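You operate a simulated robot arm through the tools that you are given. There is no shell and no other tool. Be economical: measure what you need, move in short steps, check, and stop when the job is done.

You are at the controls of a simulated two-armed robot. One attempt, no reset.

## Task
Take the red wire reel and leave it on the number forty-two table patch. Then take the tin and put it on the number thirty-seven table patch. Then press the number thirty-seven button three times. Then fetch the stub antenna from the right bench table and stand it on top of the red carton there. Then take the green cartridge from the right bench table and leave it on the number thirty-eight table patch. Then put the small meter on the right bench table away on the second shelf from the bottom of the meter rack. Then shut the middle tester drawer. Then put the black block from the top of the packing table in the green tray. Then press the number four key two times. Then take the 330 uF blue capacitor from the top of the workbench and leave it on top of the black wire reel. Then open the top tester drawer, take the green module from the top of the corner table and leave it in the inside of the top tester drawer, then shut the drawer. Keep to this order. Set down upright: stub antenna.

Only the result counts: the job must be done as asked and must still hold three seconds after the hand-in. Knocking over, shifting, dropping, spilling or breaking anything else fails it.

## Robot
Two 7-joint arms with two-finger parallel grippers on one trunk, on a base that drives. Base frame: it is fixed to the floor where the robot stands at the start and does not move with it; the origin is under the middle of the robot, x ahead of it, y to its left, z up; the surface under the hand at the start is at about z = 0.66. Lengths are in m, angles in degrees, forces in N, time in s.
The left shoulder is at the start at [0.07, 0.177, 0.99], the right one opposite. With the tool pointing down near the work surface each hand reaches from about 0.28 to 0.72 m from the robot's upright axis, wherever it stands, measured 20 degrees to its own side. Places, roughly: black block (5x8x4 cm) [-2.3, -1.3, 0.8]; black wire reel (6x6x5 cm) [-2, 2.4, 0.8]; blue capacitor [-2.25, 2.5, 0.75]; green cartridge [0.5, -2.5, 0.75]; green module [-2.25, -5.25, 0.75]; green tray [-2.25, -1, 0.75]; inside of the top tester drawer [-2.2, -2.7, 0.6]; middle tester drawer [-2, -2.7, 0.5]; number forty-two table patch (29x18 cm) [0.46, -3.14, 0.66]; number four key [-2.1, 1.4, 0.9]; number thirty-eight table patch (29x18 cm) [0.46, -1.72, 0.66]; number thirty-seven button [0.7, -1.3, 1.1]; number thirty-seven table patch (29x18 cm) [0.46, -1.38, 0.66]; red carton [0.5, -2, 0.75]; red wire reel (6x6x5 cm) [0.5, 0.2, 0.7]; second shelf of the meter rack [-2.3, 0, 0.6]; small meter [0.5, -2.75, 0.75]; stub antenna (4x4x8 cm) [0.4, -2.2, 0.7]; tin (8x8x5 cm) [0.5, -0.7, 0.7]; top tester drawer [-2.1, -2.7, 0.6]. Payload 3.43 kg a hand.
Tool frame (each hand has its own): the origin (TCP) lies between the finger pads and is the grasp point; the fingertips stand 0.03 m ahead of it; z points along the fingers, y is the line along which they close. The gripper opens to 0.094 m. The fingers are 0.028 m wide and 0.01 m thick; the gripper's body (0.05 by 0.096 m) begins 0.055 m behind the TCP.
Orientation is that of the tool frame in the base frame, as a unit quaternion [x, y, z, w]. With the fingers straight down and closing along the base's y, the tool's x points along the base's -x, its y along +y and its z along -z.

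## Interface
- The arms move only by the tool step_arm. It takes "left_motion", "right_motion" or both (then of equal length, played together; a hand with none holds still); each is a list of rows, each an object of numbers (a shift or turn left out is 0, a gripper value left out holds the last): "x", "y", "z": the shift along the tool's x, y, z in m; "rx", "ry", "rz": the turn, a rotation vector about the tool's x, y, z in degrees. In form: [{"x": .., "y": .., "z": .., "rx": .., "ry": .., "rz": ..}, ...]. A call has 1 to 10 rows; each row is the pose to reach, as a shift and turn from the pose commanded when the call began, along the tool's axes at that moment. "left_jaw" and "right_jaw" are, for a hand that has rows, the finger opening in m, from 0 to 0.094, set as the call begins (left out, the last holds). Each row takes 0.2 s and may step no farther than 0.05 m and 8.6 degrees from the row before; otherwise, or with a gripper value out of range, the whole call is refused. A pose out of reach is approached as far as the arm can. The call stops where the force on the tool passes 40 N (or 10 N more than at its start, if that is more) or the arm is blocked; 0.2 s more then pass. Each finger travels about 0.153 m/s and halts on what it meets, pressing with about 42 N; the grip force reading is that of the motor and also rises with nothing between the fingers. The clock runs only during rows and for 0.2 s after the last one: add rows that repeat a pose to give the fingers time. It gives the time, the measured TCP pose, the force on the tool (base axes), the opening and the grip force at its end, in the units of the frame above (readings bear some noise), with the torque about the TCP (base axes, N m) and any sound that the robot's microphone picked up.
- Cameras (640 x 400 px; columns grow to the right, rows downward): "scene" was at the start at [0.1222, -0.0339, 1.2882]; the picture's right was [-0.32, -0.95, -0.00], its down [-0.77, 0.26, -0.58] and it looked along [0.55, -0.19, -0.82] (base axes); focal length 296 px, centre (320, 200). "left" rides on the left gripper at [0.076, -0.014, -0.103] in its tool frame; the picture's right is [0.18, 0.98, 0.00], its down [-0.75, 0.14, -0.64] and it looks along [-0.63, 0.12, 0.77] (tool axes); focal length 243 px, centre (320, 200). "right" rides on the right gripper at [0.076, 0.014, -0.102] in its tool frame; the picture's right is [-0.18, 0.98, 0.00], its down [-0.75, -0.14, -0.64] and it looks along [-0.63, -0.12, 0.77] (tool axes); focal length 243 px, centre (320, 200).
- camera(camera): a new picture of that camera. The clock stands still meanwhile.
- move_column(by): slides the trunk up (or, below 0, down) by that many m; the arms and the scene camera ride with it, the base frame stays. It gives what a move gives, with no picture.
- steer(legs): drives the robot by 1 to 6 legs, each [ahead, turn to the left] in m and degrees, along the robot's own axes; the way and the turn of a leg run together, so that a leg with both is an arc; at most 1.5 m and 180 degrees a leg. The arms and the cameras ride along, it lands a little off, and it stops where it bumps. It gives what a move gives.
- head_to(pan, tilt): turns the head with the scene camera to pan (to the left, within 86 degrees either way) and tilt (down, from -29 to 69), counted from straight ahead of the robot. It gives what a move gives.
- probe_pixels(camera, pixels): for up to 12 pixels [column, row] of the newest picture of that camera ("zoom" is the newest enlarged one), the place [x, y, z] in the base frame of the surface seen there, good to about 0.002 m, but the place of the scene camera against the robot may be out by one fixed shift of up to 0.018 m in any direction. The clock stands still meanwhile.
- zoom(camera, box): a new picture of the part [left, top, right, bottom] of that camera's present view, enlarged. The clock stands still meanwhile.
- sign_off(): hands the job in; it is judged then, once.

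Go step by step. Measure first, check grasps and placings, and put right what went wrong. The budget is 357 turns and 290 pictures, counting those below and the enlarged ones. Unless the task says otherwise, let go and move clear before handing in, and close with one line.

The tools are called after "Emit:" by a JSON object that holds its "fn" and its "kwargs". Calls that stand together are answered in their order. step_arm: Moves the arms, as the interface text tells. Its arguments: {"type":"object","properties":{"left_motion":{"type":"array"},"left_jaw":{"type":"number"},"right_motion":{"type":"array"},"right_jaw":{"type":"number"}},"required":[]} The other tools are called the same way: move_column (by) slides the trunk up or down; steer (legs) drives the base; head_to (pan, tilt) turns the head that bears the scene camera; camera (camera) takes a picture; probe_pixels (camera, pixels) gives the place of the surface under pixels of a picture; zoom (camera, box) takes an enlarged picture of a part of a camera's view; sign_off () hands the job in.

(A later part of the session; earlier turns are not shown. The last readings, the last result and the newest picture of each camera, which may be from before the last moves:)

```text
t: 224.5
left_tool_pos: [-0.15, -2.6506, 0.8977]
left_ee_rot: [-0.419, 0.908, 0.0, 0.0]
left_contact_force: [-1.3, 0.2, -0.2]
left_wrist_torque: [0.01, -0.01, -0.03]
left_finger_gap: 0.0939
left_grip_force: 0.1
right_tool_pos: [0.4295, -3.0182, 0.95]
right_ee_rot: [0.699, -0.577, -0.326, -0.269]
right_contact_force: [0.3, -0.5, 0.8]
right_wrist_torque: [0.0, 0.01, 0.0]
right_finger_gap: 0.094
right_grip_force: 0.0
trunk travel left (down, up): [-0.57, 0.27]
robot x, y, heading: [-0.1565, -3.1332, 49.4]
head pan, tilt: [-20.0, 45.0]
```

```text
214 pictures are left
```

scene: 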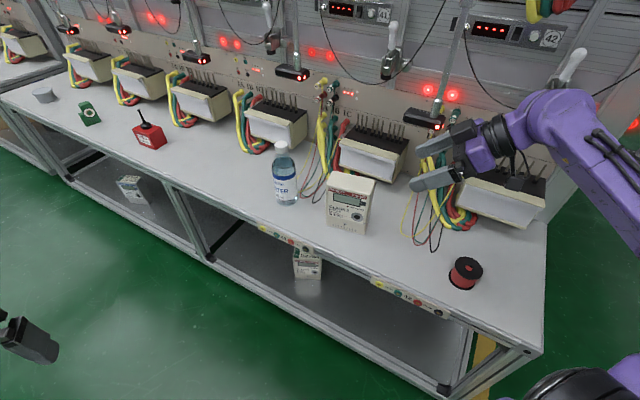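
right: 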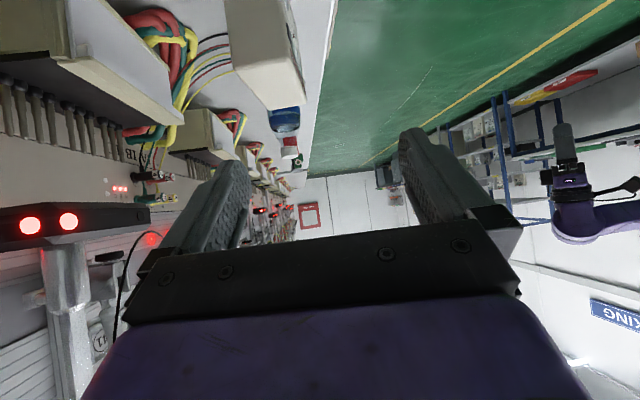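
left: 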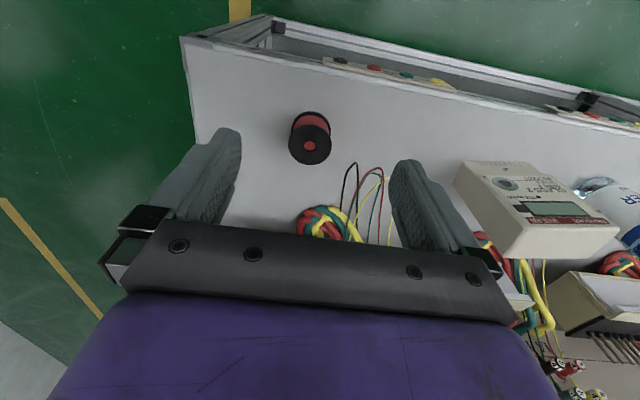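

The hand is tilted properly and clear of the lamp. Move to pregrasp in front of the meter's right top corner.

Emit:
{"fn": "step_arm", "kwargs": {"right_motion": [{"x": 0.02, "z": 0.02}, {"x": 0.035, "z": 0.045, "y": -0.012}, {"x": 0.0352, "z": 0.06, "y": -0.03}, {"x": 0.0352, "z": 0.0763, "y": -0.0512}, {"x": 0.0352, "z": 0.0763, "y": -0.0512}]}}

Emit:
{"fn": "camera", "kwargs": {"camera": "right"}}

Emit:
{"fn": "zoom", "kwargs": {"camera": "scene", "box": [280, 80, 520, 260]}}

```text
t: 225.7
left_tool_pos: [-0.1503, -2.6508, 0.8971]
left_ee_rot: [-0.418, 0.908, 0.001, 0.0]
left_contact_force: [0.2, -0.2, 0.8]
left_wrist_torque: [0.03, -0.01, 0.0]
left_finger_gap: 0.0939
left_grip_force: 0.1
right_tool_pos: [0.4747, -2.9733, 0.8727]
right_ee_rot: [0.7, -0.576, -0.326, -0.268]
right_contact_force: [0.2, 0.5, 0.2]
right_wrist_torque: [0.01, -0.03, -0.04]
right_finger_gap: 0.0938
right_grip_force: 0.1
trunk travel left (down, up): [-0.57, 0.27]
robot x, y, heading: [-0.1566, -3.1387, 49.5]
head pan, tilt: [-20.0, 45.0]
```

```text
213 pictures are left
```

right: 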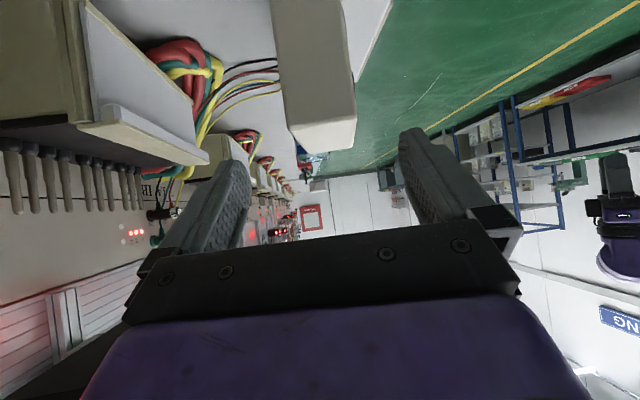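

```text
2.22 times, centred on (400, 170) of scene
```

zoom: 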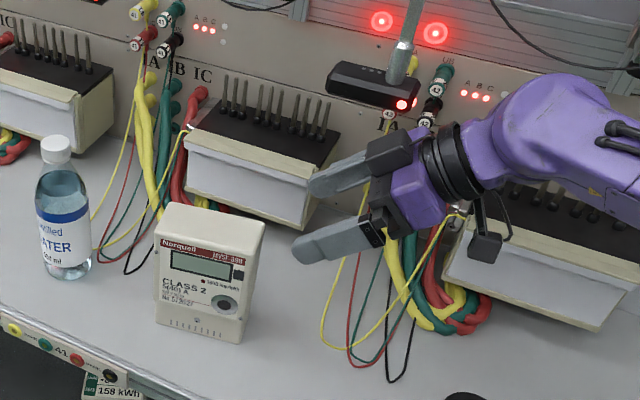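

Emit:
{"fn": "probe_pixels", "kwargs": {"camera": "right", "pixels": [[285, 60], [345, 60], [290, 125], [352, 118], [320, 80], [320, 135], [190, 110], [195, 150], [275, 85]]}}

```text
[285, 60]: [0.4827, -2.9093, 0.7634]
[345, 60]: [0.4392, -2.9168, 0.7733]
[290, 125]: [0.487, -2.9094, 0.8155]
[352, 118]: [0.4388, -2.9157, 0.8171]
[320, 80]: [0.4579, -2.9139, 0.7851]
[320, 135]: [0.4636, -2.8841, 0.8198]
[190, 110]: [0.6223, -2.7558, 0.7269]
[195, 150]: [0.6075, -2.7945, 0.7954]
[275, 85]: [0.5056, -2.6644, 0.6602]
```

Aligned: the meter's side centre (0.463,-2.9125) lies on the hand's line. Advance 0.13 along the tool and grip.

Emit:
{"fn": "step_arm", "kwargs": {"right_motion": [{"z": 0.035}, {"z": 0.07}, {"z": 0.1}, {"z": 0.12}, {"z": 0.13}, {"z": 0.13}]}}

Emit:
{"fn": "camera", "kwargs": {"camera": "right"}}

Emit:
{"fn": "zoom", "kwargs": {"camera": "scene", "box": [280, 80, 520, 260]}}

```text
t: 227.1
left_tool_pos: [-0.1501, -2.6499, 0.8966]
left_ee_rot: [-0.419, 0.908, 0.0, -0.001]
left_contact_force: [0.2, -0.7, -0.5]
left_wrist_torque: [-0.04, 0.01, 0.01]
left_finger_gap: 0.0939
left_grip_force: 0.1
right_tool_pos: [0.4544, -2.8765, 0.7911]
right_ee_rot: [0.699, -0.576, -0.327, -0.269]
right_contact_force: [0.2, -0.4, 0.6]
right_wrist_torque: [0.01, 0.01, 0.02]
right_finger_gap: 0.0939
right_grip_force: 0.1
trunk travel left (down, up): [-0.57, 0.27]
robot x, y, heading: [-0.1548, -3.1328, 49.4]
head pan, tilt: [-20.0, 45.0]
```

```text
211 pictures are left
```

right: 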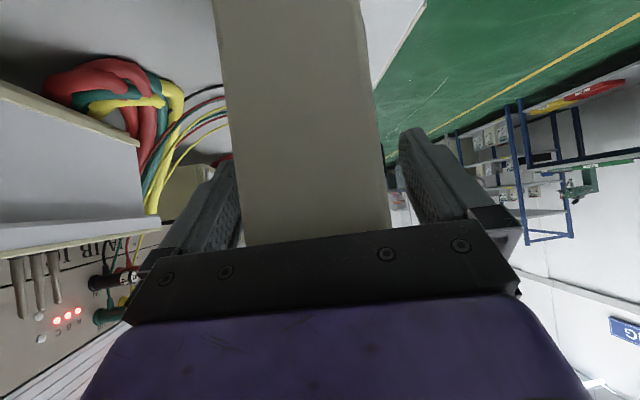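

```text
2.22 times, centred on (400, 170) of scene
```

zoom: 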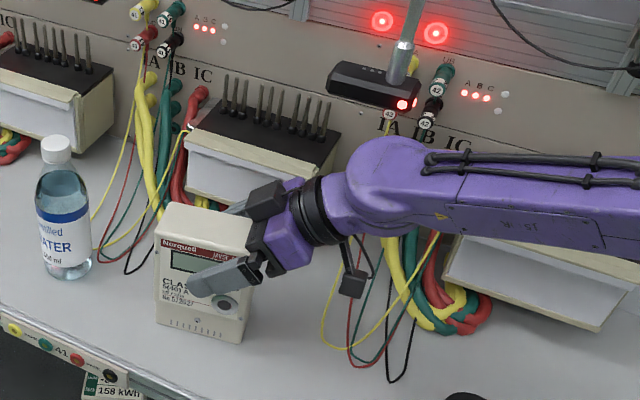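

Fingers straddle the meter. Close.

Emit:
{"fn": "step_arm", "kwargs": {"right_motion": [{"z": 0}, {"z": 0}, {"z": 0}, {"z": 0}], "right_jaw": 0.0}}

Emit:
{"fn": "step_arm", "kwargs": {"right_motion": [{"x": -0.0038, "z": -0.0032}, {"x": -0.0077, "z": -0.0064}, {"x": -0.0153, "z": -0.0129}, {"x": -0.023, "z": -0.0193}, {"x": -0.031, "z": -0.0257}, {"x": -0.046, "z": -0.0386}, {"x": -0.0613, "z": -0.0514}]}}

Emit:
{"fn": "camera", "kwargs": {"camera": "scene"}}

```text
t: 228.1
left_tool_pos: [-0.1499, -2.6506, 0.8971]
left_ee_rot: [-0.419, 0.908, 0.001, -0.001]
left_contact_force: [0.7, -0.4, 0.7]
left_wrist_torque: [0.01, -0.02, 0.0]
left_finger_gap: 0.0938
left_grip_force: 0.1
right_tool_pos: [0.4536, -2.8761, 0.7907]
right_ee_rot: [0.699, -0.577, -0.326, -0.269]
right_contact_force: [0.7, 0.9, 0.7]
right_wrist_torque: [0.23, -0.24, -0.04]
right_finger_gap: 0.0623
right_grip_force: 41.8
trunk travel left (down, up): [-0.57, 0.27]
robot x, y, heading: [-0.1589, -3.1392, 49.4]
head pan, tilt: [-20.0, 45.0]
```

```text
t: 229.7
left_tool_pos: [-0.1502, -2.6496, 0.8966]
left_ee_rot: [-0.419, 0.908, 0.0, 0.001]
left_contact_force: [-1.1, -0.2, -0.1]
left_wrist_torque: [-0.02, 0.02, -0.02]
left_finger_gap: 0.094
left_grip_force: 0.0
right_tool_pos: [0.4548, -2.8766, 0.869]
right_ee_rot: [0.699, -0.576, -0.327, -0.268]
right_contact_force: [0.4, -0.4, -4.5]
right_wrist_torque: [-0.06, -0.01, 0.0]
right_finger_gap: 0.0622
right_grip_force: 41.4
trunk travel left (down, up): [-0.57, 0.27]
robot x, y, heading: [-0.1552, -3.1367, 49.6]
head pan, tilt: [-20.0, 45.0]
```

```text
209 pictures are left
```

scene: 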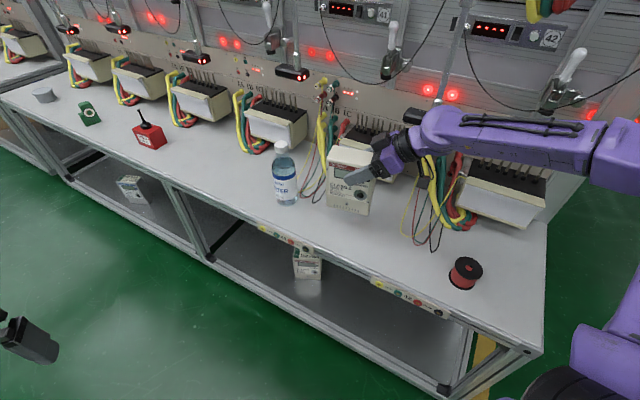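

Meter lifted (~0.45 kg, gap steady). Pull it off the bench toward the robot.

Emit:
{"fn": "step_arm", "kwargs": {"right_motion": [{"y": 0.03}, {"y": 0.06}, {"y": 0.09}, {"y": 0.12}, {"y": 0.15}, {"y": 0.18}, {"y": 0.18}]}}

Emit:
{"fn": "steer", "kwargs": {"legs": [[-0.5, 0]]}}

Emit:
{"fn": "camera", "kwargs": {"camera": "scene"}}

```text
t: 231.3
left_tool_pos: [-0.1494, -2.6492, 0.8967]
left_ee_rot: [-0.419, 0.908, 0.0, 0.001]
left_contact_force: [0.4, -0.4, -0.8]
left_wrist_torque: [-0.01, 0.01, 0.02]
left_finger_gap: 0.0938
left_grip_force: 0.0
right_tool_pos: [0.281, -2.9076, 0.8684]
right_ee_rot: [0.699, -0.577, -0.327, -0.268]
right_contact_force: [0.0, 0.4, -4.6]
right_wrist_torque: [-0.12, -0.02, 0.01]
right_finger_gap: 0.062
right_grip_force: 42.3
trunk travel left (down, up): [-0.57, 0.27]
robot x, y, heading: [-0.1536, -3.1361, 49.3]
head pan, tilt: [-20.0, 45.0]
```

```text
t: 234.3
left_tool_pos: [-0.4832, -3.0396, 0.897]
left_ee_rot: [-0.415, 0.91, 0.0, 0.0]
left_contact_force: [-0.6, -0.5, 0.4]
left_wrist_torque: [0.03, -0.02, 0.02]
left_finger_gap: 0.0941
left_grip_force: 0.1
right_tool_pos: [-0.0548, -3.3013, 0.8681]
right_ee_rot: [0.697, -0.579, -0.326, -0.269]
right_contact_force: [-0.4, 0.1, -4.6]
right_wrist_torque: [-0.06, -0.02, 0.04]
right_finger_gap: 0.0621
right_grip_force: 42.1
trunk travel left (down, up): [-0.57, 0.27]
robot x, y, heading: [-0.4896, -3.5232, 49.2]
head pan, tilt: [-20.0, 45.0]
```

```text
208 pictures are left
```

scene: 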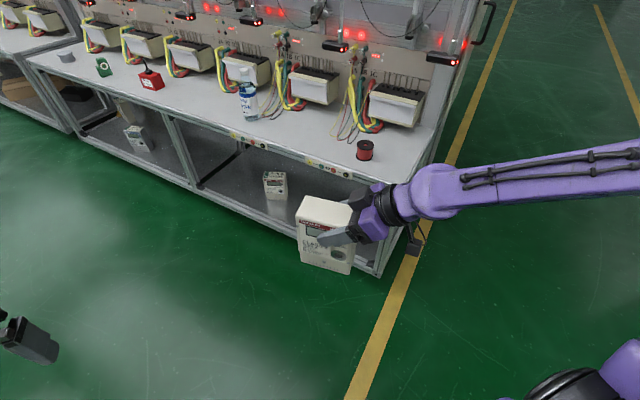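

Now drive to the front of the rack at about (-1.2, 0.0), facing -x.

Emit:
{"fn": "steer", "kwargs": {"legs": [[0, 52.2], [1.5, 0], [1.5, 0], [0.55, 0], [0, 78.6]]}}

Emit:
{"fn": "head_to", "kwargs": {"pan": 0, "tilt": 25}}

Emit:
{"fn": "camera", "kwargs": {"camera": "scene"}}

```text
t: 257.1
left_tool_pos: [-1.6502, -0.4187, 0.8967]
left_ee_rot: [1.0, 0.012, 0.0, 0.0]
left_contact_force: [1.3, 0.0, 0.6]
left_wrist_torque: [0.0, 0.02, -0.02]
left_finger_gap: 0.0938
left_grip_force: 0.1
right_tool_pos: [-1.7455, 0.0731, 0.8684]
right_ee_rot: [0.811, 0.404, -0.378, 0.189]
right_contact_force: [-0.6, -0.2, -3.3]
right_wrist_torque: [0.08, -0.02, -0.01]
right_finger_gap: 0.0622
right_grip_force: 42.0
trunk travel left (down, up): [-0.57, 0.27]
robot x, y, heading: [-1.2815, -0.0966, -178.7]
head pan, tilt: [-20.0, 45.0]
```

```text
t: 257.9
left_tool_pos: [-1.6491, -0.4187, 0.8958]
left_ee_rot: [1.0, 0.013, 0.0, 0.0]
left_contact_force: [0.5, -1.0, 0.6]
left_wrist_torque: [0.05, 0.02, 0.01]
left_finger_gap: 0.0938
left_grip_force: 0.1
right_tool_pos: [-1.7452, 0.0731, 0.8695]
right_ee_rot: [0.811, 0.404, -0.378, 0.189]
right_contact_force: [0.2, 0.5, -4.7]
right_wrist_torque: [0.05, -0.02, 0.01]
right_finger_gap: 0.0624
right_grip_force: 42.6
trunk travel left (down, up): [-0.57, 0.27]
robot x, y, heading: [-1.2857, -0.0914, -178.4]
head pan, tilt: [0.0, 25.0]
```

```text
207 pictures are left
```

scene: 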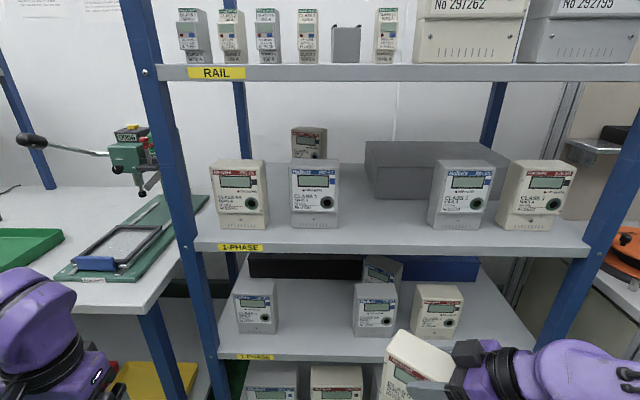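

Emit:
{"fn": "zoom", "kwargs": {"camera": "scene", "box": [190, 230, 590, 400]}}

Emit:
{"fn": "probe_pixels", "kwargs": {"camera": "scene", "pixels": [[275, 325], [354, 330], [396, 325], [415, 332], [460, 330], [315, 325], [310, 300], [305, 290], [480, 330], [500, 310], [300, 245], [300, 355]]}}

```text
1.60 times, centred on (390, 315) of scene
```

zoom: 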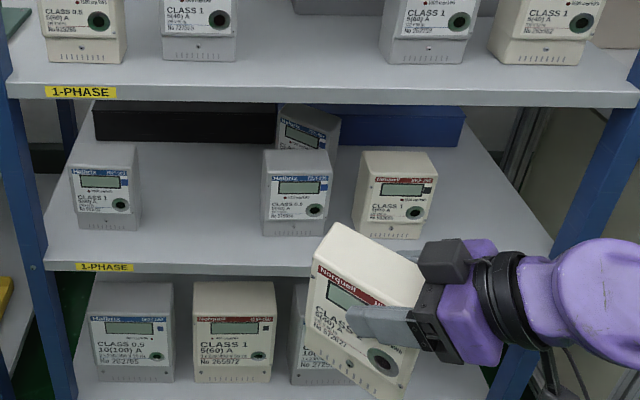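

```text
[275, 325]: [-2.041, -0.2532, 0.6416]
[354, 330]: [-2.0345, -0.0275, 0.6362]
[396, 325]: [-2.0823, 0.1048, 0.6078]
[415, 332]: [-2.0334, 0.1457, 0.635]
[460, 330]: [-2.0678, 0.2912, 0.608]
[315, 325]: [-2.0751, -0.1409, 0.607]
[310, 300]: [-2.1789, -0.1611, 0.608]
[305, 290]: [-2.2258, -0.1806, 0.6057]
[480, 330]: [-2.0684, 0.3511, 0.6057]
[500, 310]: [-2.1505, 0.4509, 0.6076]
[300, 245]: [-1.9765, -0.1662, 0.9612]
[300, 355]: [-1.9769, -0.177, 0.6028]
```

Shelf 2 is at z≈0.60 and has a 22 cm gap between meters at scene (275,325) and (354,330), centred at y≈-0.15. I'll rotate the held meter so the hand points into the rack.

Emit:
{"fn": "step_arm", "kwargs": {"right_motion": [{"rx": 5.81, "rz": 4.87}, {"rx": 11.63, "rz": 9.74}, {"rx": 17.44, "rz": 14.61}, {"rx": 23.26, "rz": 19.49}, {"rx": 29.07, "rz": 24.36}, {"rx": 34.89, "rz": 29.23}, {"rx": 40.7, "rz": 34.1}, {"rx": 40.7, "rz": 34.1}]}}

Emit:
{"fn": "camera", "kwargs": {"camera": "scene"}}

```text
t: 259.7
left_tool_pos: [-1.6496, -0.4179, 0.8963]
left_ee_rot: [1.0, 0.013, 0.0, 0.0]
left_contact_force: [0.7, -0.2, -0.4]
left_wrist_torque: [0.04, -0.03, 0.01]
left_finger_gap: 0.0942
left_grip_force: 0.0
right_tool_pos: [-1.7493, 0.0729, 0.8673]
right_ee_rot: [0.907, -0.001, -0.422, -0.001]
right_contact_force: [0.5, -0.1, -5.0]
right_wrist_torque: [-0.02, -0.06, 0.04]
right_finger_gap: 0.062
right_grip_force: 42.4
right hand out of reach, approached as far as the arm can: row 2, 3, 4, 5, 6, 7, 8
trunk travel left (down, up): [-0.57, 0.27]
robot x, y, heading: [-1.2842, -0.1008, -178.8]
head pan, tilt: [0.0, 25.0]
```

```text
205 pictures are left
```

scene: 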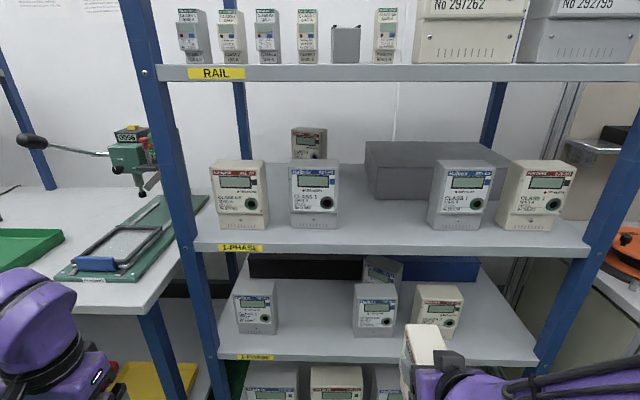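

The hand now points into the rack with a 50° tilt. I'll shift the base to y≈-0.31 by backing off, moving diagonally and straightening.

Emit:
{"fn": "steer", "kwargs": {"legs": [[-0.25, 0], [0, 34], [0.37, 0], [0, -35.2]]}}

Emit:
{"fn": "camera", "kwargs": {"camera": "scene"}}

```text
t: 266.8
left_tool_pos: [-1.7033, -0.6249, 0.8973]
left_ee_rot: [1.0, 0.008, -0.001, 0.0]
left_contact_force: [0.4, 0.2, 0.0]
left_wrist_torque: [0.02, 0.0, 0.04]
left_finger_gap: 0.0939
left_grip_force: 0.1
right_tool_pos: [-1.7992, -0.1325, 0.8678]
right_ee_rot: [0.907, -0.006, -0.422, -0.003]
right_contact_force: [0.2, -0.4, -5.2]
right_wrist_torque: [-0.03, -0.11, 0.01]
right_finger_gap: 0.0623
right_grip_force: 41.4
trunk travel left (down, up): [-0.57, 0.27]
robot x, y, heading: [-1.3329, -0.3068, -179.4]
head pan, tilt: [0.0, 25.0]
```

```text
204 pictures are left
```

scene: 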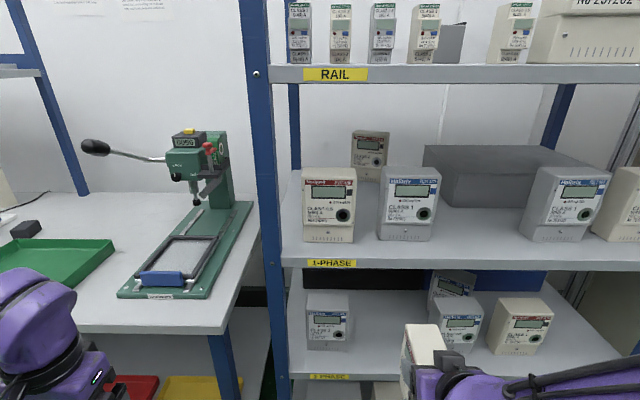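

Emit:
{"fn": "camera", "kwargs": {"camera": "right"}}

Emit:
{"fn": "probe_pixels", "kwargs": {"camera": "scene", "pixels": [[347, 340], [346, 320], [442, 340], [310, 345], [370, 340], [390, 345], [380, 320], [320, 265], [380, 385], [405, 330]]}}

```text
203 pictures are left
```

right: 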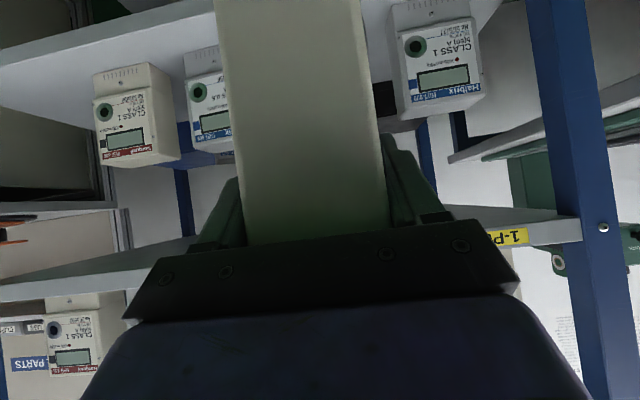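

```text
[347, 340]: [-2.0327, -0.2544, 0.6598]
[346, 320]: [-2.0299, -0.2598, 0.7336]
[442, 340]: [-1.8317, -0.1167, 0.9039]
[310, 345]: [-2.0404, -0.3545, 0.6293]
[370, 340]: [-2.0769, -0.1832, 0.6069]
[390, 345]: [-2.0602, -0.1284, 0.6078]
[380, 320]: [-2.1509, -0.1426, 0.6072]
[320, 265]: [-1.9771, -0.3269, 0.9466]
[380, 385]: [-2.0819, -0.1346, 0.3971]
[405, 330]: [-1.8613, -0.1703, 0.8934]
```

Emit:
{"fn": "probe_pixels", "kwargs": {"camera": "right", "pixels": [[400, 80], [398, 50], [378, 40], [190, 30], [210, 90], [222, 130], [205, 20], [480, 20], [480, 60], [550, 228]]}}

```text
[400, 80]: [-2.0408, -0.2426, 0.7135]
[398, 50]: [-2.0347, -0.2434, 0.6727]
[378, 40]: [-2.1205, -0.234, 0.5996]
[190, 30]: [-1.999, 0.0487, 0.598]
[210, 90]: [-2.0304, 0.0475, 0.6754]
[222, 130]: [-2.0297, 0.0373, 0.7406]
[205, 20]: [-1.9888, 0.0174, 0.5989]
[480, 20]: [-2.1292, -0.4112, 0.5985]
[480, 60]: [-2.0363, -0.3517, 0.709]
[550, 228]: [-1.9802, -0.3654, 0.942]
```

Shelf surface z=0.5985; the gap spans about y -0.243 to -0.017, so centre -0.13, which matches the hand. I'll lower to carry height (bottom ≈3 cm above shelf), then drive in.

Emit:
{"fn": "step_arm", "kwargs": {"right_motion": [{"x": 0.023, "z": 0.0193}, {"x": 0.046, "z": 0.0386}, {"x": 0.069, "z": 0.0579}, {"x": 0.0789, "z": 0.0662}, {"x": 0.0789, "z": 0.0662}]}}

Emit:
{"fn": "camera", "kwargs": {"camera": "scene"}}

```text
t: 268.0
left_tool_pos: [-1.7032, -0.6253, 0.8965]
left_ee_rot: [1.0, 0.007, 0.0, -0.001]
left_contact_force: [0.0, 0.4, 0.1]
left_wrist_torque: [0.01, -0.02, -0.02]
left_finger_gap: 0.0938
left_grip_force: 0.1
right_tool_pos: [-1.7993, -0.1315, 0.7668]
right_ee_rot: [0.907, -0.004, -0.422, -0.002]
right_contact_force: [-0.4, -0.3, -4.8]
right_wrist_torque: [-0.01, -0.12, -0.02]
right_finger_gap: 0.0622
right_grip_force: 42.4
trunk travel left (down, up): [-0.57, 0.27]
robot x, y, heading: [-1.3352, -0.3066, -179.1]
head pan, tilt: [0.0, 25.0]
```

```text
202 pictures are left
```

scene: 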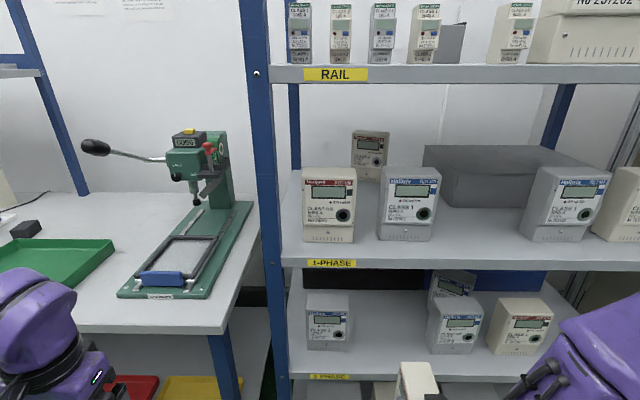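

Emit:
{"fn": "step_arm", "kwargs": {"left_motion": [{"z": -0.04}, {"z": -0.08}, {"z": -0.1}]}}

Emit:
{"fn": "steer", "kwargs": {"legs": [[0.2, -0.5]]}}

Emit:
{"fn": "camera", "kwargs": {"camera": "right"}}

Emit:
{"fn": "camera", "kwargs": {"camera": "scene"}}

```text
t: 268.8
left_tool_pos: [-1.7028, -0.5934, 0.9682]
left_ee_rot: [1.0, 0.009, 0.0, -0.001]
left_contact_force: [0.7, -0.8, -1.8]
left_wrist_torque: [0.01, 0.02, -0.01]
left_finger_gap: 0.0943
left_grip_force: 0.1
left hand out of reach, approached as far as the arm can: row 1, 2, 3
right_tool_pos: [-1.7995, -0.1306, 0.7672]
right_ee_rot: [0.906, -0.006, -0.422, -0.003]
right_contact_force: [0.6, -0.4, -3.6]
right_wrist_torque: [0.02, -0.1, 0.0]
right_finger_gap: 0.0622
right_grip_force: 41.5
trunk travel left (down, up): [-0.57, 0.27]
robot x, y, heading: [-1.3342, -0.3084, -179.1]
head pan, tilt: [0.0, 25.0]
```

```text
t: 270.4
left_tool_pos: [-1.9009, -0.5981, 0.9688]
left_ee_rot: [1.0, 0.009, 0.0, 0.0]
left_contact_force: [-0.4, 1.1, 0.6]
left_wrist_torque: [0.0, -0.02, 0.0]
left_finger_gap: 0.0938
left_grip_force: 0.0
right_tool_pos: [-1.9981, -0.1344, 0.764]
right_ee_rot: [0.907, -0.005, -0.421, -0.003]
right_contact_force: [0.4, 0.1, -4.8]
right_wrist_torque: [0.0, -0.06, -0.02]
right_finger_gap: 0.0621
right_grip_force: 41.6
trunk travel left (down, up): [-0.57, 0.27]
robot x, y, heading: [-1.5347, -0.3093, -179.3]
head pan, tilt: [0.0, 25.0]
```

```text
201 pictures are left
```

right: 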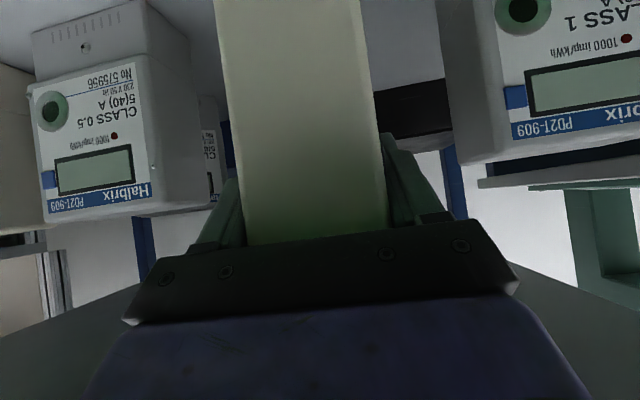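

```text
200 pictures are left
```

scene: 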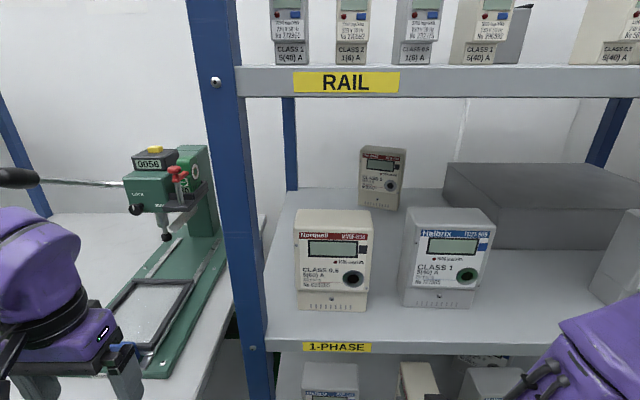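

Emit:
{"fn": "probe_pixels", "kwargs": {"camera": "right", "pixels": [[448, 60], [460, 120], [475, 120], [152, 150], [190, 100], [205, 160], [300, 100], [250, 100], [350, 100]]}}

```text
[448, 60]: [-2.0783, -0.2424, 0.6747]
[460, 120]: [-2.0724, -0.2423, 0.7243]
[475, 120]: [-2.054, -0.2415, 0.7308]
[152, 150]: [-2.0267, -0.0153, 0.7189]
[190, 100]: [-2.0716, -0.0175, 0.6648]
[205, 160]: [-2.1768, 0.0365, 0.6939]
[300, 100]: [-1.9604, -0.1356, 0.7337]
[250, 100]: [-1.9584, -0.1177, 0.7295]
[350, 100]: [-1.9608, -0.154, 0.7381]
```

Neighbours' edges at y -0.242 and -0.017; the hand's at -0.134. Advance 6.6 cm into the shelf, then lower.

Emit:
{"fn": "step_arm", "kwargs": {"right_motion": [{"x": -0.021, "y": -0.005, "z": 0.025}, {"x": -0.0424, "y": -0.005, "z": 0.0506}, {"x": -0.0424, "y": -0.005, "z": 0.0506}, {"x": -0.0309, "y": -0.005, "z": 0.0602}, {"x": -0.0209, "y": -0.005, "z": 0.0686}, {"x": -0.0186, "y": -0.005, "z": 0.0706}, {"x": -0.0186, "y": -0.005, "z": 0.0706}]}}

Emit:
{"fn": "camera", "kwargs": {"camera": "right"}}

```text
t: 272.0
left_tool_pos: [-1.9016, -0.5979, 0.9681]
left_ee_rot: [1.0, 0.009, 0.0, -0.001]
left_contact_force: [-1.1, 1.0, -0.6]
left_wrist_torque: [-0.01, -0.03, -0.02]
left_finger_gap: 0.0941
left_grip_force: 0.0
right_tool_pos: [-2.0649, -0.1303, 0.7342]
right_ee_rot: [0.907, -0.005, -0.422, -0.003]
right_contact_force: [0.2, 0.7, -4.9]
right_wrist_torque: [0.07, -0.08, 0.03]
right_finger_gap: 0.0622
right_grip_force: 41.9
trunk travel left (down, up): [-0.57, 0.27]
robot x, y, heading: [-1.5324, -0.3118, -179.2]
head pan, tilt: [0.0, 25.0]
```

```text
199 pictures are left
```

right: 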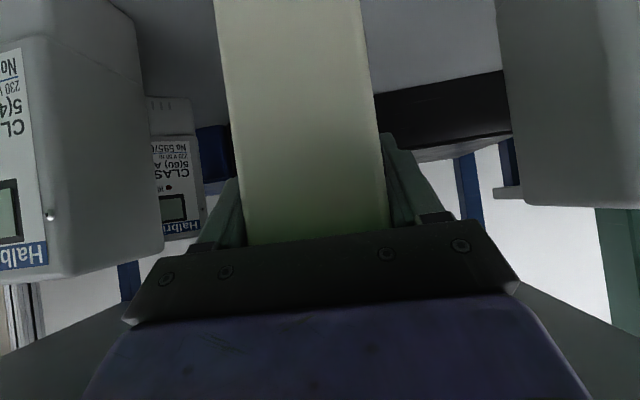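

Not yet touching (force still −4.9 N). Lower in millimetre steps until the weight transfers.

Emit:
{"fn": "step_arm", "kwargs": {"right_motion": [{"x": 0.0015, "z": 0.0013}, {"x": 0.0031, "z": 0.0026}, {"x": 0.0038, "z": 0.0032}]}}

Emit:
{"fn": "step_arm", "kwargs": {"right_motion": [{"x": 0.0008, "z": 0.0006}, {"x": 0.0015, "z": 0.0013}, {"x": 0.0015, "z": 0.0013}]}}

```text
t: 272.8
left_tool_pos: [-1.8999, -0.5979, 0.9691]
left_ee_rot: [1.0, 0.01, -0.001, 0.0]
left_contact_force: [0.5, -0.3, -0.5]
left_wrist_torque: [0.01, 0.0, 0.02]
left_finger_gap: 0.094
left_grip_force: 0.0
right_tool_pos: [-2.0622, -0.1293, 0.731]
right_ee_rot: [0.905, -0.005, -0.424, -0.002]
right_contact_force: [1.0, -2.1, 9.4]
right_wrist_torque: [-0.27, 0.77, 0.13]
right_finger_gap: 0.0623
right_grip_force: 42.2
trunk travel left (down, up): [-0.57, 0.27]
robot x, y, heading: [-1.5344, -0.3078, -179.0]
head pan, tilt: [0.0, 25.0]
```

```text
t: 273.6
left_tool_pos: [-1.899, -0.5992, 0.9707]
left_ee_rot: [1.0, 0.009, -0.002, -0.001]
left_contact_force: [-0.1, -0.3, -1.1]
left_wrist_torque: [0.0, -0.01, -0.02]
left_finger_gap: 0.0942
left_grip_force: 0.0
right_tool_pos: [-2.0629, -0.1301, 0.7314]
right_ee_rot: [0.905, -0.004, -0.425, -0.003]
right_contact_force: [-2.7, -4.8, 30.5]
right_wrist_torque: [-0.2, -0.33, 0.01]
right_finger_gap: 0.0622
right_grip_force: 41.9
trunk travel left (down, up): [-0.57, 0.27]
robot x, y, heading: [-1.5337, -0.3113, -179.3]
head pan, tilt: [0.0, 25.0]
```

Contact. Ease up slightly and open, then withdraw along the tool axis.

Emit:
{"fn": "step_arm", "kwargs": {"right_motion": [{"x": -0.0012, "z": -0.001}, {"x": -0.0012, "z": -0.001}]}}

Emit:
{"fn": "step_arm", "kwargs": {"right_motion": [{"z": 0}, {"z": 0}, {"z": 0}], "right_jaw": 0.094}}

Emit:
{"fn": "camera", "kwargs": {"camera": "right"}}

```text
t: 274.2
left_tool_pos: [-1.8985, -0.5992, 0.9688]
left_ee_rot: [1.0, 0.01, -0.002, -0.001]
left_contact_force: [0.6, -0.6, 0.4]
left_wrist_torque: [-0.02, -0.02, -0.01]
left_finger_gap: 0.0938
left_grip_force: 0.0
right_tool_pos: [-2.0636, -0.1297, 0.7311]
right_ee_rot: [0.906, -0.004, -0.423, -0.003]
right_contact_force: [-5.4, -5.1, 22.7]
right_wrist_torque: [-0.23, 0.5, 0.04]
right_finger_gap: 0.0621
right_grip_force: 41.7
trunk travel left (down, up): [-0.57, 0.27]
robot x, y, heading: [-1.5342, -0.3106, -179.2]
head pan, tilt: [0.0, 25.0]
```

```text
t: 275.0
left_tool_pos: [-1.9018, -0.597, 0.9686]
left_ee_rot: [1.0, 0.01, 0.0, 0.0]
left_contact_force: [-0.1, -0.1, 0.9]
left_wrist_torque: [0.03, 0.01, 0.0]
left_finger_gap: 0.0939
left_grip_force: 0.0
right_tool_pos: [-2.064, -0.128, 0.7285]
right_ee_rot: [0.907, -0.006, -0.421, -0.004]
right_contact_force: [-0.9, 0.2, -0.4]
right_wrist_torque: [-0.01, -0.02, 0.02]
right_finger_gap: 0.0941
right_grip_force: 0.2
trunk travel left (down, up): [-0.57, 0.27]
robot x, y, heading: [-1.5332, -0.3113, -179.2]
head pan, tilt: [0.0, 25.0]
```

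```text
198 pictures are left
```

right: 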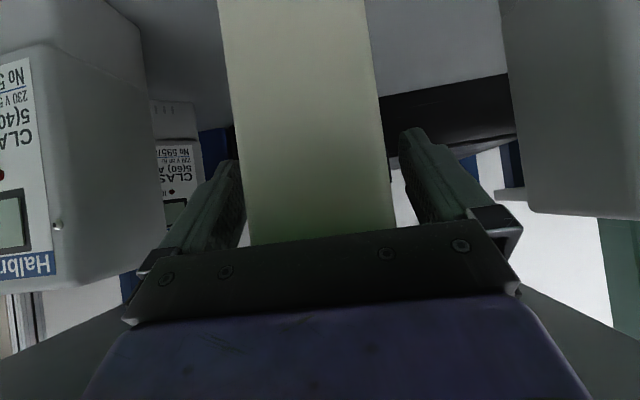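

Emit:
{"fn": "step_arm", "kwargs": {"right_motion": [{"z": -0.02}, {"z": -0.04}, {"z": -0.06}, {"z": -0.075}, {"z": -0.075}]}}

Emit:
{"fn": "steer", "kwargs": {"legs": [[-0.3, 0]]}}

Emit:
{"fn": "head_to", "kwargs": {"pan": -10, "tilt": 30}}

Emit:
{"fn": "camera", "kwargs": {"camera": "scene"}}

```text
t: 276.2
left_tool_pos: [-1.9003, -0.5974, 0.9695]
left_ee_rot: [1.0, 0.01, 0.0, 0.0]
left_contact_force: [0.6, -0.5, 0.6]
left_wrist_torque: [-0.05, 0.03, 0.01]
left_finger_gap: 0.094
left_grip_force: 0.0
right_tool_pos: [-2.0047, -0.1286, 0.777]
right_ee_rot: [0.907, -0.005, -0.422, -0.003]
right_contact_force: [0.5, 0.1, -1.0]
right_wrist_torque: [0.0, 0.0, -0.01]
right_finger_gap: 0.0939
right_grip_force: 0.1
trunk travel left (down, up): [-0.57, 0.27]
robot x, y, heading: [-1.5347, -0.3119, -179.1]
head pan, tilt: [0.0, 25.0]
```

```text
t: 278.2
left_tool_pos: [-1.5999, -0.5913, 0.969]
left_ee_rot: [1.0, 0.008, 0.0, 0.0]
left_contact_force: [0.4, -0.1, 1.2]
left_wrist_torque: [-0.02, 0.04, 0.02]
left_finger_gap: 0.0941
left_grip_force: 0.1
right_tool_pos: [-1.7031, -0.1235, 0.7773]
right_ee_rot: [0.907, -0.008, -0.422, -0.005]
right_contact_force: [-0.6, 0.2, 1.1]
right_wrist_torque: [-0.02, -0.01, -0.02]
right_finger_gap: 0.0938
right_grip_force: 0.1
trunk travel left (down, up): [-0.57, 0.27]
robot x, y, heading: [-1.2319, -0.3061, -179.1]
head pan, tilt: [0.0, 25.0]
```

```text
t: 279.0
left_tool_pos: [-1.6005, -0.5922, 0.9697]
left_ee_rot: [1.0, 0.007, -0.001, 0.0]
left_contact_force: [-0.5, 0.5, 0.6]
left_wrist_torque: [0.02, -0.03, 0.02]
left_finger_gap: 0.0938
left_grip_force: 0.0
right_tool_pos: [-1.7036, -0.1227, 0.7768]
right_ee_rot: [0.907, -0.007, -0.422, -0.004]
right_contact_force: [0.3, 0.6, -0.4]
right_wrist_torque: [-0.03, -0.02, 0.04]
right_finger_gap: 0.094
right_grip_force: 0.1
trunk travel left (down, up): [-0.57, 0.27]
robot x, y, heading: [-1.2313, -0.3061, -179.4]
head pan, tilt: [-10.0, 30.0]
```

```text
197 pictures are left
```

scene: 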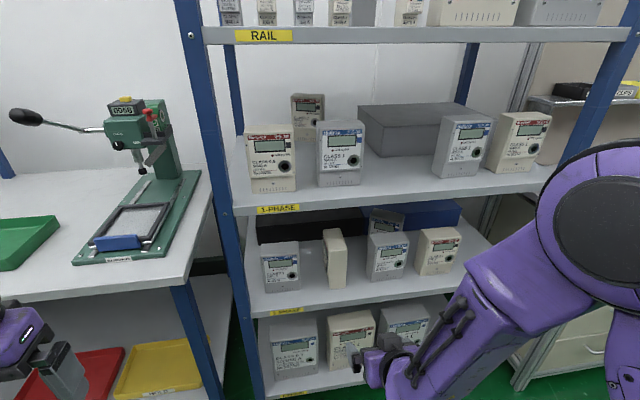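

The meter stands on the second shelf at (335,258). Next, the middle tester drawer: raise/level the right hand, then drive to y≈-2.65.

Emit:
{"fn": "step_arm", "kwargs": {"right_motion": [{"x": -0.03, "z": -0.025}, {"x": -0.06, "z": -0.05}, {"x": -0.09, "z": -0.075}, {"x": -0.1, "z": -0.085, "ry": 8}, {"x": -0.1, "z": -0.085, "ry": 16}, {"x": -0.1, "z": -0.085, "ry": 24}, {"x": -0.1, "z": -0.085, "ry": 32}, {"x": -0.1, "z": -0.085, "ry": 40}, {"x": -0.1, "z": -0.085, "ry": 48}, {"x": -0.1, "z": -0.085, "ry": 50}]}}

Emit:
{"fn": "steer", "kwargs": {"legs": [[-0.1, 0], [0, 89.2], [1.5, 0], [0.85, 0], [0, -90]]}}

Emit:
{"fn": "head_to", "kwargs": {"pan": 0, "tilt": 30}}

Emit:
{"fn": "camera", "kwargs": {"camera": "scene"}}

```text
t: 281.2
left_tool_pos: [-1.6005, -0.5909, 0.9694]
left_ee_rot: [1.0, 0.007, -0.002, 0.0]
left_contact_force: [0.1, 0.1, 0.4]
left_wrist_torque: [-0.01, -0.03, -0.01]
left_finger_gap: 0.0941
left_grip_force: 0.1
right_tool_pos: [-1.7024, -0.1224, 0.909]
right_ee_rot: [1.0, -0.007, 0.002, 0.0]
right_contact_force: [0.1, 0.0, -0.7]
right_wrist_torque: [0.01, 0.03, 0.0]
right_finger_gap: 0.0938
right_grip_force: 0.1
trunk travel left (down, up): [-0.57, 0.27]
robot x, y, heading: [-1.2331, -0.3022, -179.5]
head pan, tilt: [-10.0, 30.0]
```

```text
t: 301.2
left_tool_pos: [-1.4405, -2.9801, 0.9692]
left_ee_rot: [1.0, 0.022, -0.001, 0.0]
left_contact_force: [0.5, -0.5, 0.3]
left_wrist_torque: [0.02, 0.0, 0.04]
left_finger_gap: 0.0941
left_grip_force: 0.1
right_tool_pos: [-1.5555, -2.5146, 0.9096]
right_ee_rot: [1.0, 0.006, 0.002, 0.0]
right_contact_force: [-0.6, 0.5, 0.2]
right_wrist_torque: [0.0, -0.03, 0.0]
right_finger_gap: 0.0939
right_grip_force: 0.1
trunk travel left (down, up): [-0.57, 0.27]
robot x, y, heading: [-1.0796, -2.682, -177.7]
head pan, tilt: [-10.0, 30.0]
```

```text
t: 301.9
left_tool_pos: [-1.4386, -2.9802, 0.9689]
left_ee_rot: [1.0, 0.022, -0.001, -0.001]
left_contact_force: [-0.1, 0.0, -0.2]
left_wrist_torque: [-0.01, 0.0, 0.0]
left_finger_gap: 0.0937
left_grip_force: 0.0
right_tool_pos: [-1.5555, -2.5143, 0.908]
right_ee_rot: [1.0, 0.006, 0.001, -0.001]
right_contact_force: [-0.6, -0.6, -0.2]
right_wrist_torque: [-0.01, 0.0, 0.01]
right_finger_gap: 0.0941
right_grip_force: 0.0
trunk travel left (down, up): [-0.57, 0.27]
robot x, y, heading: [-1.0808, -2.6881, -177.8]
head pan, tilt: [0.0, 30.0]
```

```text
196 pictures are left
```

scene: 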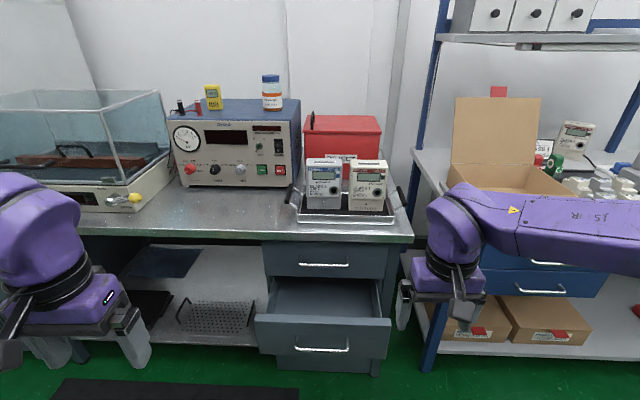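

The middle drawer is open, its front at scene (322,340). Probe it and the top drawer's handle.

Emit:
{"fn": "probe_pixels", "kwargs": {"camera": "scene", "pixels": [[260, 335], [385, 340], [322, 330], [322, 350], [322, 264], [300, 264], [350, 264], [290, 252], [375, 262], [320, 300], [330, 232], [322, 245]]}}

Emit:
{"fn": "zoom", "kwargs": {"camera": "scene", "box": [230, 210, 430, 390]}}

```text
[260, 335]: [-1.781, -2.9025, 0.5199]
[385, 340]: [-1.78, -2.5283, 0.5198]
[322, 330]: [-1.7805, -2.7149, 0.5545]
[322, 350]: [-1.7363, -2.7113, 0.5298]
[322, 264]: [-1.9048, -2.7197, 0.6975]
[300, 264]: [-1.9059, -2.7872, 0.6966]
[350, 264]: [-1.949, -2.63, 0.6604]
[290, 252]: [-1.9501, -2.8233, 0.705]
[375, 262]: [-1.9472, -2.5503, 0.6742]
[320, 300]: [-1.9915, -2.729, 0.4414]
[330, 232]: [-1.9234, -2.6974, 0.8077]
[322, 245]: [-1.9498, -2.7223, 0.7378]
```

```text
2.22 times, centred on (330, 300) of scene
```

zoom: 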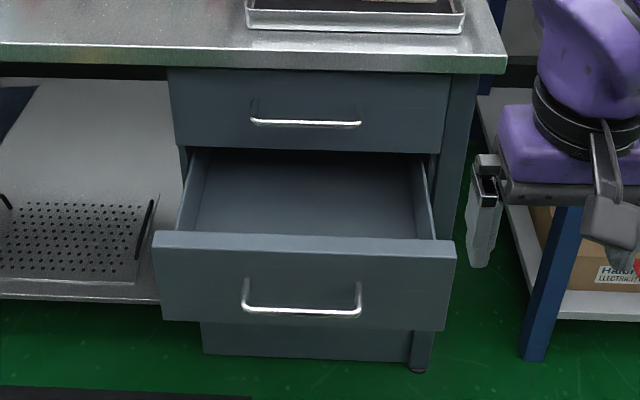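

Drawer front is at x≈-1.78 (0.17 m open), face z 0.46–0.565. I'll lower the trunk and pitch the right hand forward with a closed fist.

Emit:
{"fn": "move_column", "kwargs": {"by": -0.38}}

Emit:
{"fn": "step_arm", "kwargs": {"right_motion": [{"ry": -8.5}, {"ry": -17}, {"ry": -25.5}, {"ry": -34}, {"ry": -42.5}, {"ry": -51}, {"ry": -59.5}, {"ry": -68}, {"ry": -76.5}, {"ry": -85}], "right_jaw": 0.0}}

Emit:
{"fn": "camera", "kwargs": {"camera": "scene"}}

```text
t: 305.6
left_tool_pos: [-1.4391, -2.9804, 0.5889]
left_ee_rot: [1.0, 0.022, -0.001, 0.0]
left_contact_force: [0.8, 0.5, -0.4]
left_wrist_torque: [0.01, -0.01, -0.01]
left_finger_gap: 0.0938
left_grip_force: 0.0
right_tool_pos: [-1.5559, -2.5155, 0.5295]
right_ee_rot: [1.0, 0.006, 0.001, -0.001]
right_contact_force: [0.3, -0.3, 0.2]
right_wrist_torque: [0.03, -0.04, -0.02]
right_finger_gap: 0.0938
right_grip_force: 0.1
trunk travel left (down, up): [-0.19, 0.65]
robot x, y, heading: [-1.0796, -2.6847, -177.7]
head pan, tilt: [0.0, 30.0]
```

```text
t: 307.8
left_tool_pos: [-1.4397, -2.9811, 0.5885]
left_ee_rot: [1.0, 0.022, 0.0, -0.001]
left_contact_force: [-0.5, -0.3, 0.3]
left_wrist_torque: [-0.01, -0.01, -0.01]
left_finger_gap: 0.0939
left_grip_force: 0.0
right_tool_pos: [-1.5792, -2.5231, 0.5201]
right_ee_rot: [0.738, 0.004, -0.675, 0.005]
right_contact_force: [0.4, 0.3, 0.1]
right_wrist_torque: [-0.03, 0.0, 0.01]
right_finger_gap: 0.0
right_grip_force: 33.0
right hand out of reach, approached as far as the arm can: row 7, 8, 9, 10
trunk travel left (down, up): [-0.19, 0.65]
robot x, y, heading: [-1.0854, -2.6853, -177.8]
head pan, tilt: [0.0, 30.0]
```

```text
194 pictures are left
```

scene: 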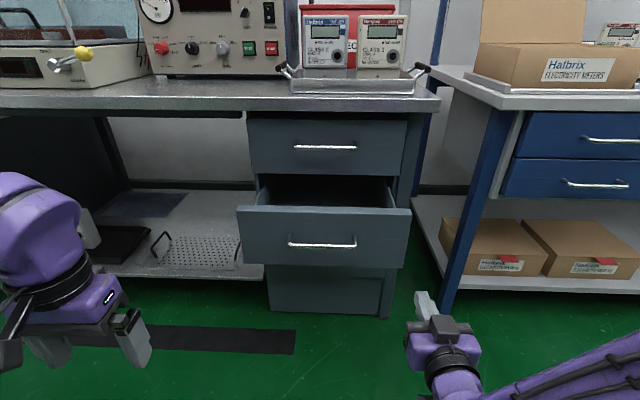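

Emit:
{"fn": "step_arm", "kwargs": {"right_motion": [{"y": 0.03}, {"y": 0.06}, {"y": 0.06}]}}

Emit:
{"fn": "steer", "kwargs": {"legs": [[0.14, -2]]}}

Emit:
{"fn": "camera", "kwargs": {"camera": "scene"}}

```text
t: 308.6
left_tool_pos: [-1.4403, -2.9788, 0.588]
left_ee_rot: [1.0, 0.021, -0.001, 0.0]
left_contact_force: [0.3, 0.1, -0.1]
left_wrist_torque: [0.02, 0.0, 0.04]
left_finger_gap: 0.0942
left_grip_force: 0.0
right_tool_pos: [-1.5796, -2.5851, 0.5196]
right_ee_rot: [0.738, 0.005, -0.675, 0.004]
right_contact_force: [0.0, 0.6, -0.6]
right_wrist_torque: [0.03, -0.01, 0.03]
right_finger_gap: 0.0
right_grip_force: 33.2
trunk travel left (down, up): [-0.19, 0.65]
robot x, y, heading: [-1.0809, -2.6848, -178.1]
head pan, tilt: [0.0, 30.0]
```

```text
t: 309.9
left_tool_pos: [-1.5852, -2.9691, 0.5887]
left_ee_rot: [1.0, 0.003, 0.0, 0.001]
left_contact_force: [-0.6, -0.1, -0.1]
left_wrist_torque: [-0.02, -0.01, -0.01]
left_finger_gap: 0.0941
left_grip_force: 0.1
right_tool_pos: [-1.7103, -2.5687, 0.5182]
right_ee_rot: [0.738, -0.008, -0.675, -0.008]
right_contact_force: [0.7, 0.5, -0.5]
right_wrist_torque: [0.01, -0.01, 0.01]
right_finger_gap: 0.0
right_grip_force: 33.1
trunk travel left (down, up): [-0.19, 0.65]
robot x, y, heading: [-1.2158, -2.6889, -179.7]
head pan, tilt: [0.0, 30.0]
```

```text
193 pictures are left
```

scene: 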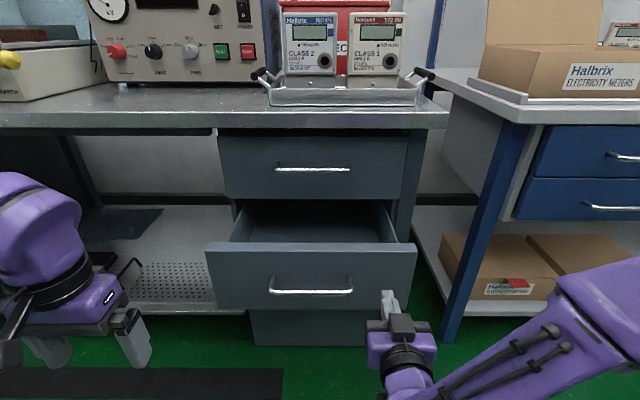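

Fist is aligned with the drawer face right of the handle. Push forward.

Emit:
{"fn": "step_arm", "kwargs": {"right_motion": [{"x": -0.0026, "z": 0.03}, {"x": -0.0052, "z": 0.055}, {"x": -0.007, "z": 0.08}, {"x": -0.009, "z": 0.105}, {"x": -0.011, "z": 0.13}, {"x": -0.0135, "z": 0.155}, {"x": -0.0155, "z": 0.175}, {"x": -0.0165, "z": 0.19}]}}

Emit:
{"fn": "camera", "kwargs": {"camera": "scene"}}

```text
t: 311.7
left_tool_pos: [-1.585, -2.9697, 0.5885]
left_ee_rot: [1.0, 0.003, -0.001, 0.0]
left_contact_force: [0.1, 0.3, -0.1]
left_wrist_torque: [0.04, 0.0, 0.0]
left_finger_gap: 0.0941
left_grip_force: 0.0
right_tool_pos: [-1.9018, -2.562, 0.5184]
right_ee_rot: [0.737, -0.009, -0.676, -0.009]
right_contact_force: [1.0, -0.3, -0.4]
right_wrist_torque: [0.01, 0.02, 0.0]
right_finger_gap: 0.0001
right_grip_force: 32.7
trunk travel left (down, up): [-0.19, 0.65]
robot x, y, heading: [-1.2114, -2.6854, -179.7]
head pan, tilt: [0.0, 30.0]
```

```text
192 pictures are left
```

scene: 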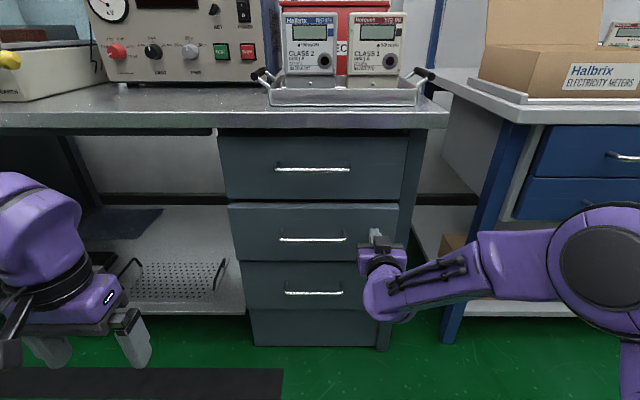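

Nearly closed. Push further until it stops.

Emit:
{"fn": "step_arm", "kwargs": {"right_motion": [{"x": -0.0009, "z": 0.01}, {"x": -0.0017, "z": 0.02}, {"x": -0.0026, "z": 0.03}, {"x": -0.0035, "z": 0.04}]}}

Emit:
{"fn": "zoom", "kwargs": {"camera": "scene", "box": [200, 120, 440, 360]}}

```text
t: 312.4
left_tool_pos: [-1.5828, -2.9682, 0.5901]
left_ee_rot: [1.0, 0.001, -0.001, -0.001]
left_contact_force: [-0.4, 0.3, -0.8]
left_wrist_torque: [0.01, -0.02, -0.03]
left_finger_gap: 0.0939
left_grip_force: 0.0
right_tool_pos: [-1.9202, -2.5623, 0.518]
right_ee_rot: [0.74, -0.008, -0.673, -0.008]
right_contact_force: [21.5, 0.5, 8.6]
right_wrist_torque: [-0.1, 0.51, 0.03]
right_finger_gap: 0.0
right_grip_force: 33.0
trunk travel left (down, up): [-0.19, 0.65]
robot x, y, heading: [-1.2164, -2.6866, -180.2]
head pan, tilt: [0.0, 30.0]
stopped in row 3 (right hand): the force on the tool passed its limit at 55 N (the readings are from after the stop); the commanded pose is now the measured one
```

```text
1.67 times, centred on (320, 240) of scene
```

zoom: 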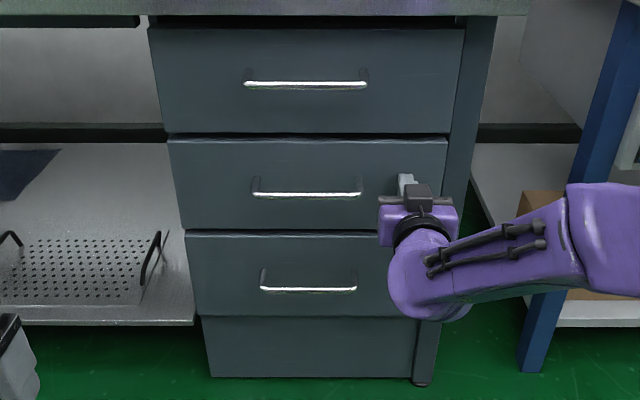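

The drawer hit its stop. Withdraw, check alignment, and move on to the packing table.

Emit:
{"fn": "step_arm", "kwargs": {"right_motion": [{"x": 0.0035, "z": -0.04}, {"x": 0.007, "z": -0.08}, {"x": 0.011, "z": -0.12}, {"x": 0.0145, "z": -0.16}, {"x": 0.0165, "z": -0.19}, {"x": 0.0165, "z": -0.19}]}}

Emit:
{"fn": "camera", "kwargs": {"camera": "scene"}}

Emit:
{"fn": "probe_pixels", "kwargs": {"camera": "scene", "pixels": [[315, 155], [315, 185], [315, 222], [315, 255], [315, 275], [300, 168], [300, 238], [300, 292], [245, 180], [390, 180]]}}

```text
t: 313.8
left_tool_pos: [-1.5854, -2.9693, 0.589]
left_ee_rot: [1.0, 0.002, -0.001, -0.001]
left_contact_force: [0.8, -0.1, -0.6]
left_wrist_torque: [-0.01, -0.02, -0.01]
left_finger_gap: 0.0942
left_grip_force: 0.0
right_tool_pos: [-1.7349, -2.5679, 0.5167]
right_ee_rot: [0.741, -0.008, -0.672, -0.008]
right_contact_force: [-0.2, -0.3, -0.4]
right_wrist_torque: [0.03, -0.04, 0.01]
right_finger_gap: 0.0
right_grip_force: 33.1
trunk travel left (down, up): [-0.19, 0.65]
robot x, y, heading: [-1.2122, -2.6883, -179.9]
head pan, tilt: [0.0, 30.0]
```

```text
190 pictures are left
```

scene: 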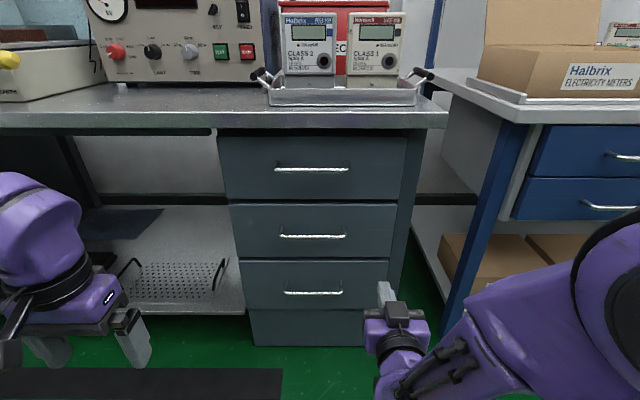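

```text
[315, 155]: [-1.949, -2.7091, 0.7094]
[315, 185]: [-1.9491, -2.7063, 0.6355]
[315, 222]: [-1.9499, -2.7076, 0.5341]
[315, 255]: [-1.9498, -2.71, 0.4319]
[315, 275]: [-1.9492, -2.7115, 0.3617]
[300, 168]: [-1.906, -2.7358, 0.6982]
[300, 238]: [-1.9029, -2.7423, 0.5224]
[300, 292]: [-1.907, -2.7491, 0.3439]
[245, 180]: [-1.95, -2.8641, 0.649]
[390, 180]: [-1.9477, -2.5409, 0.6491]
```

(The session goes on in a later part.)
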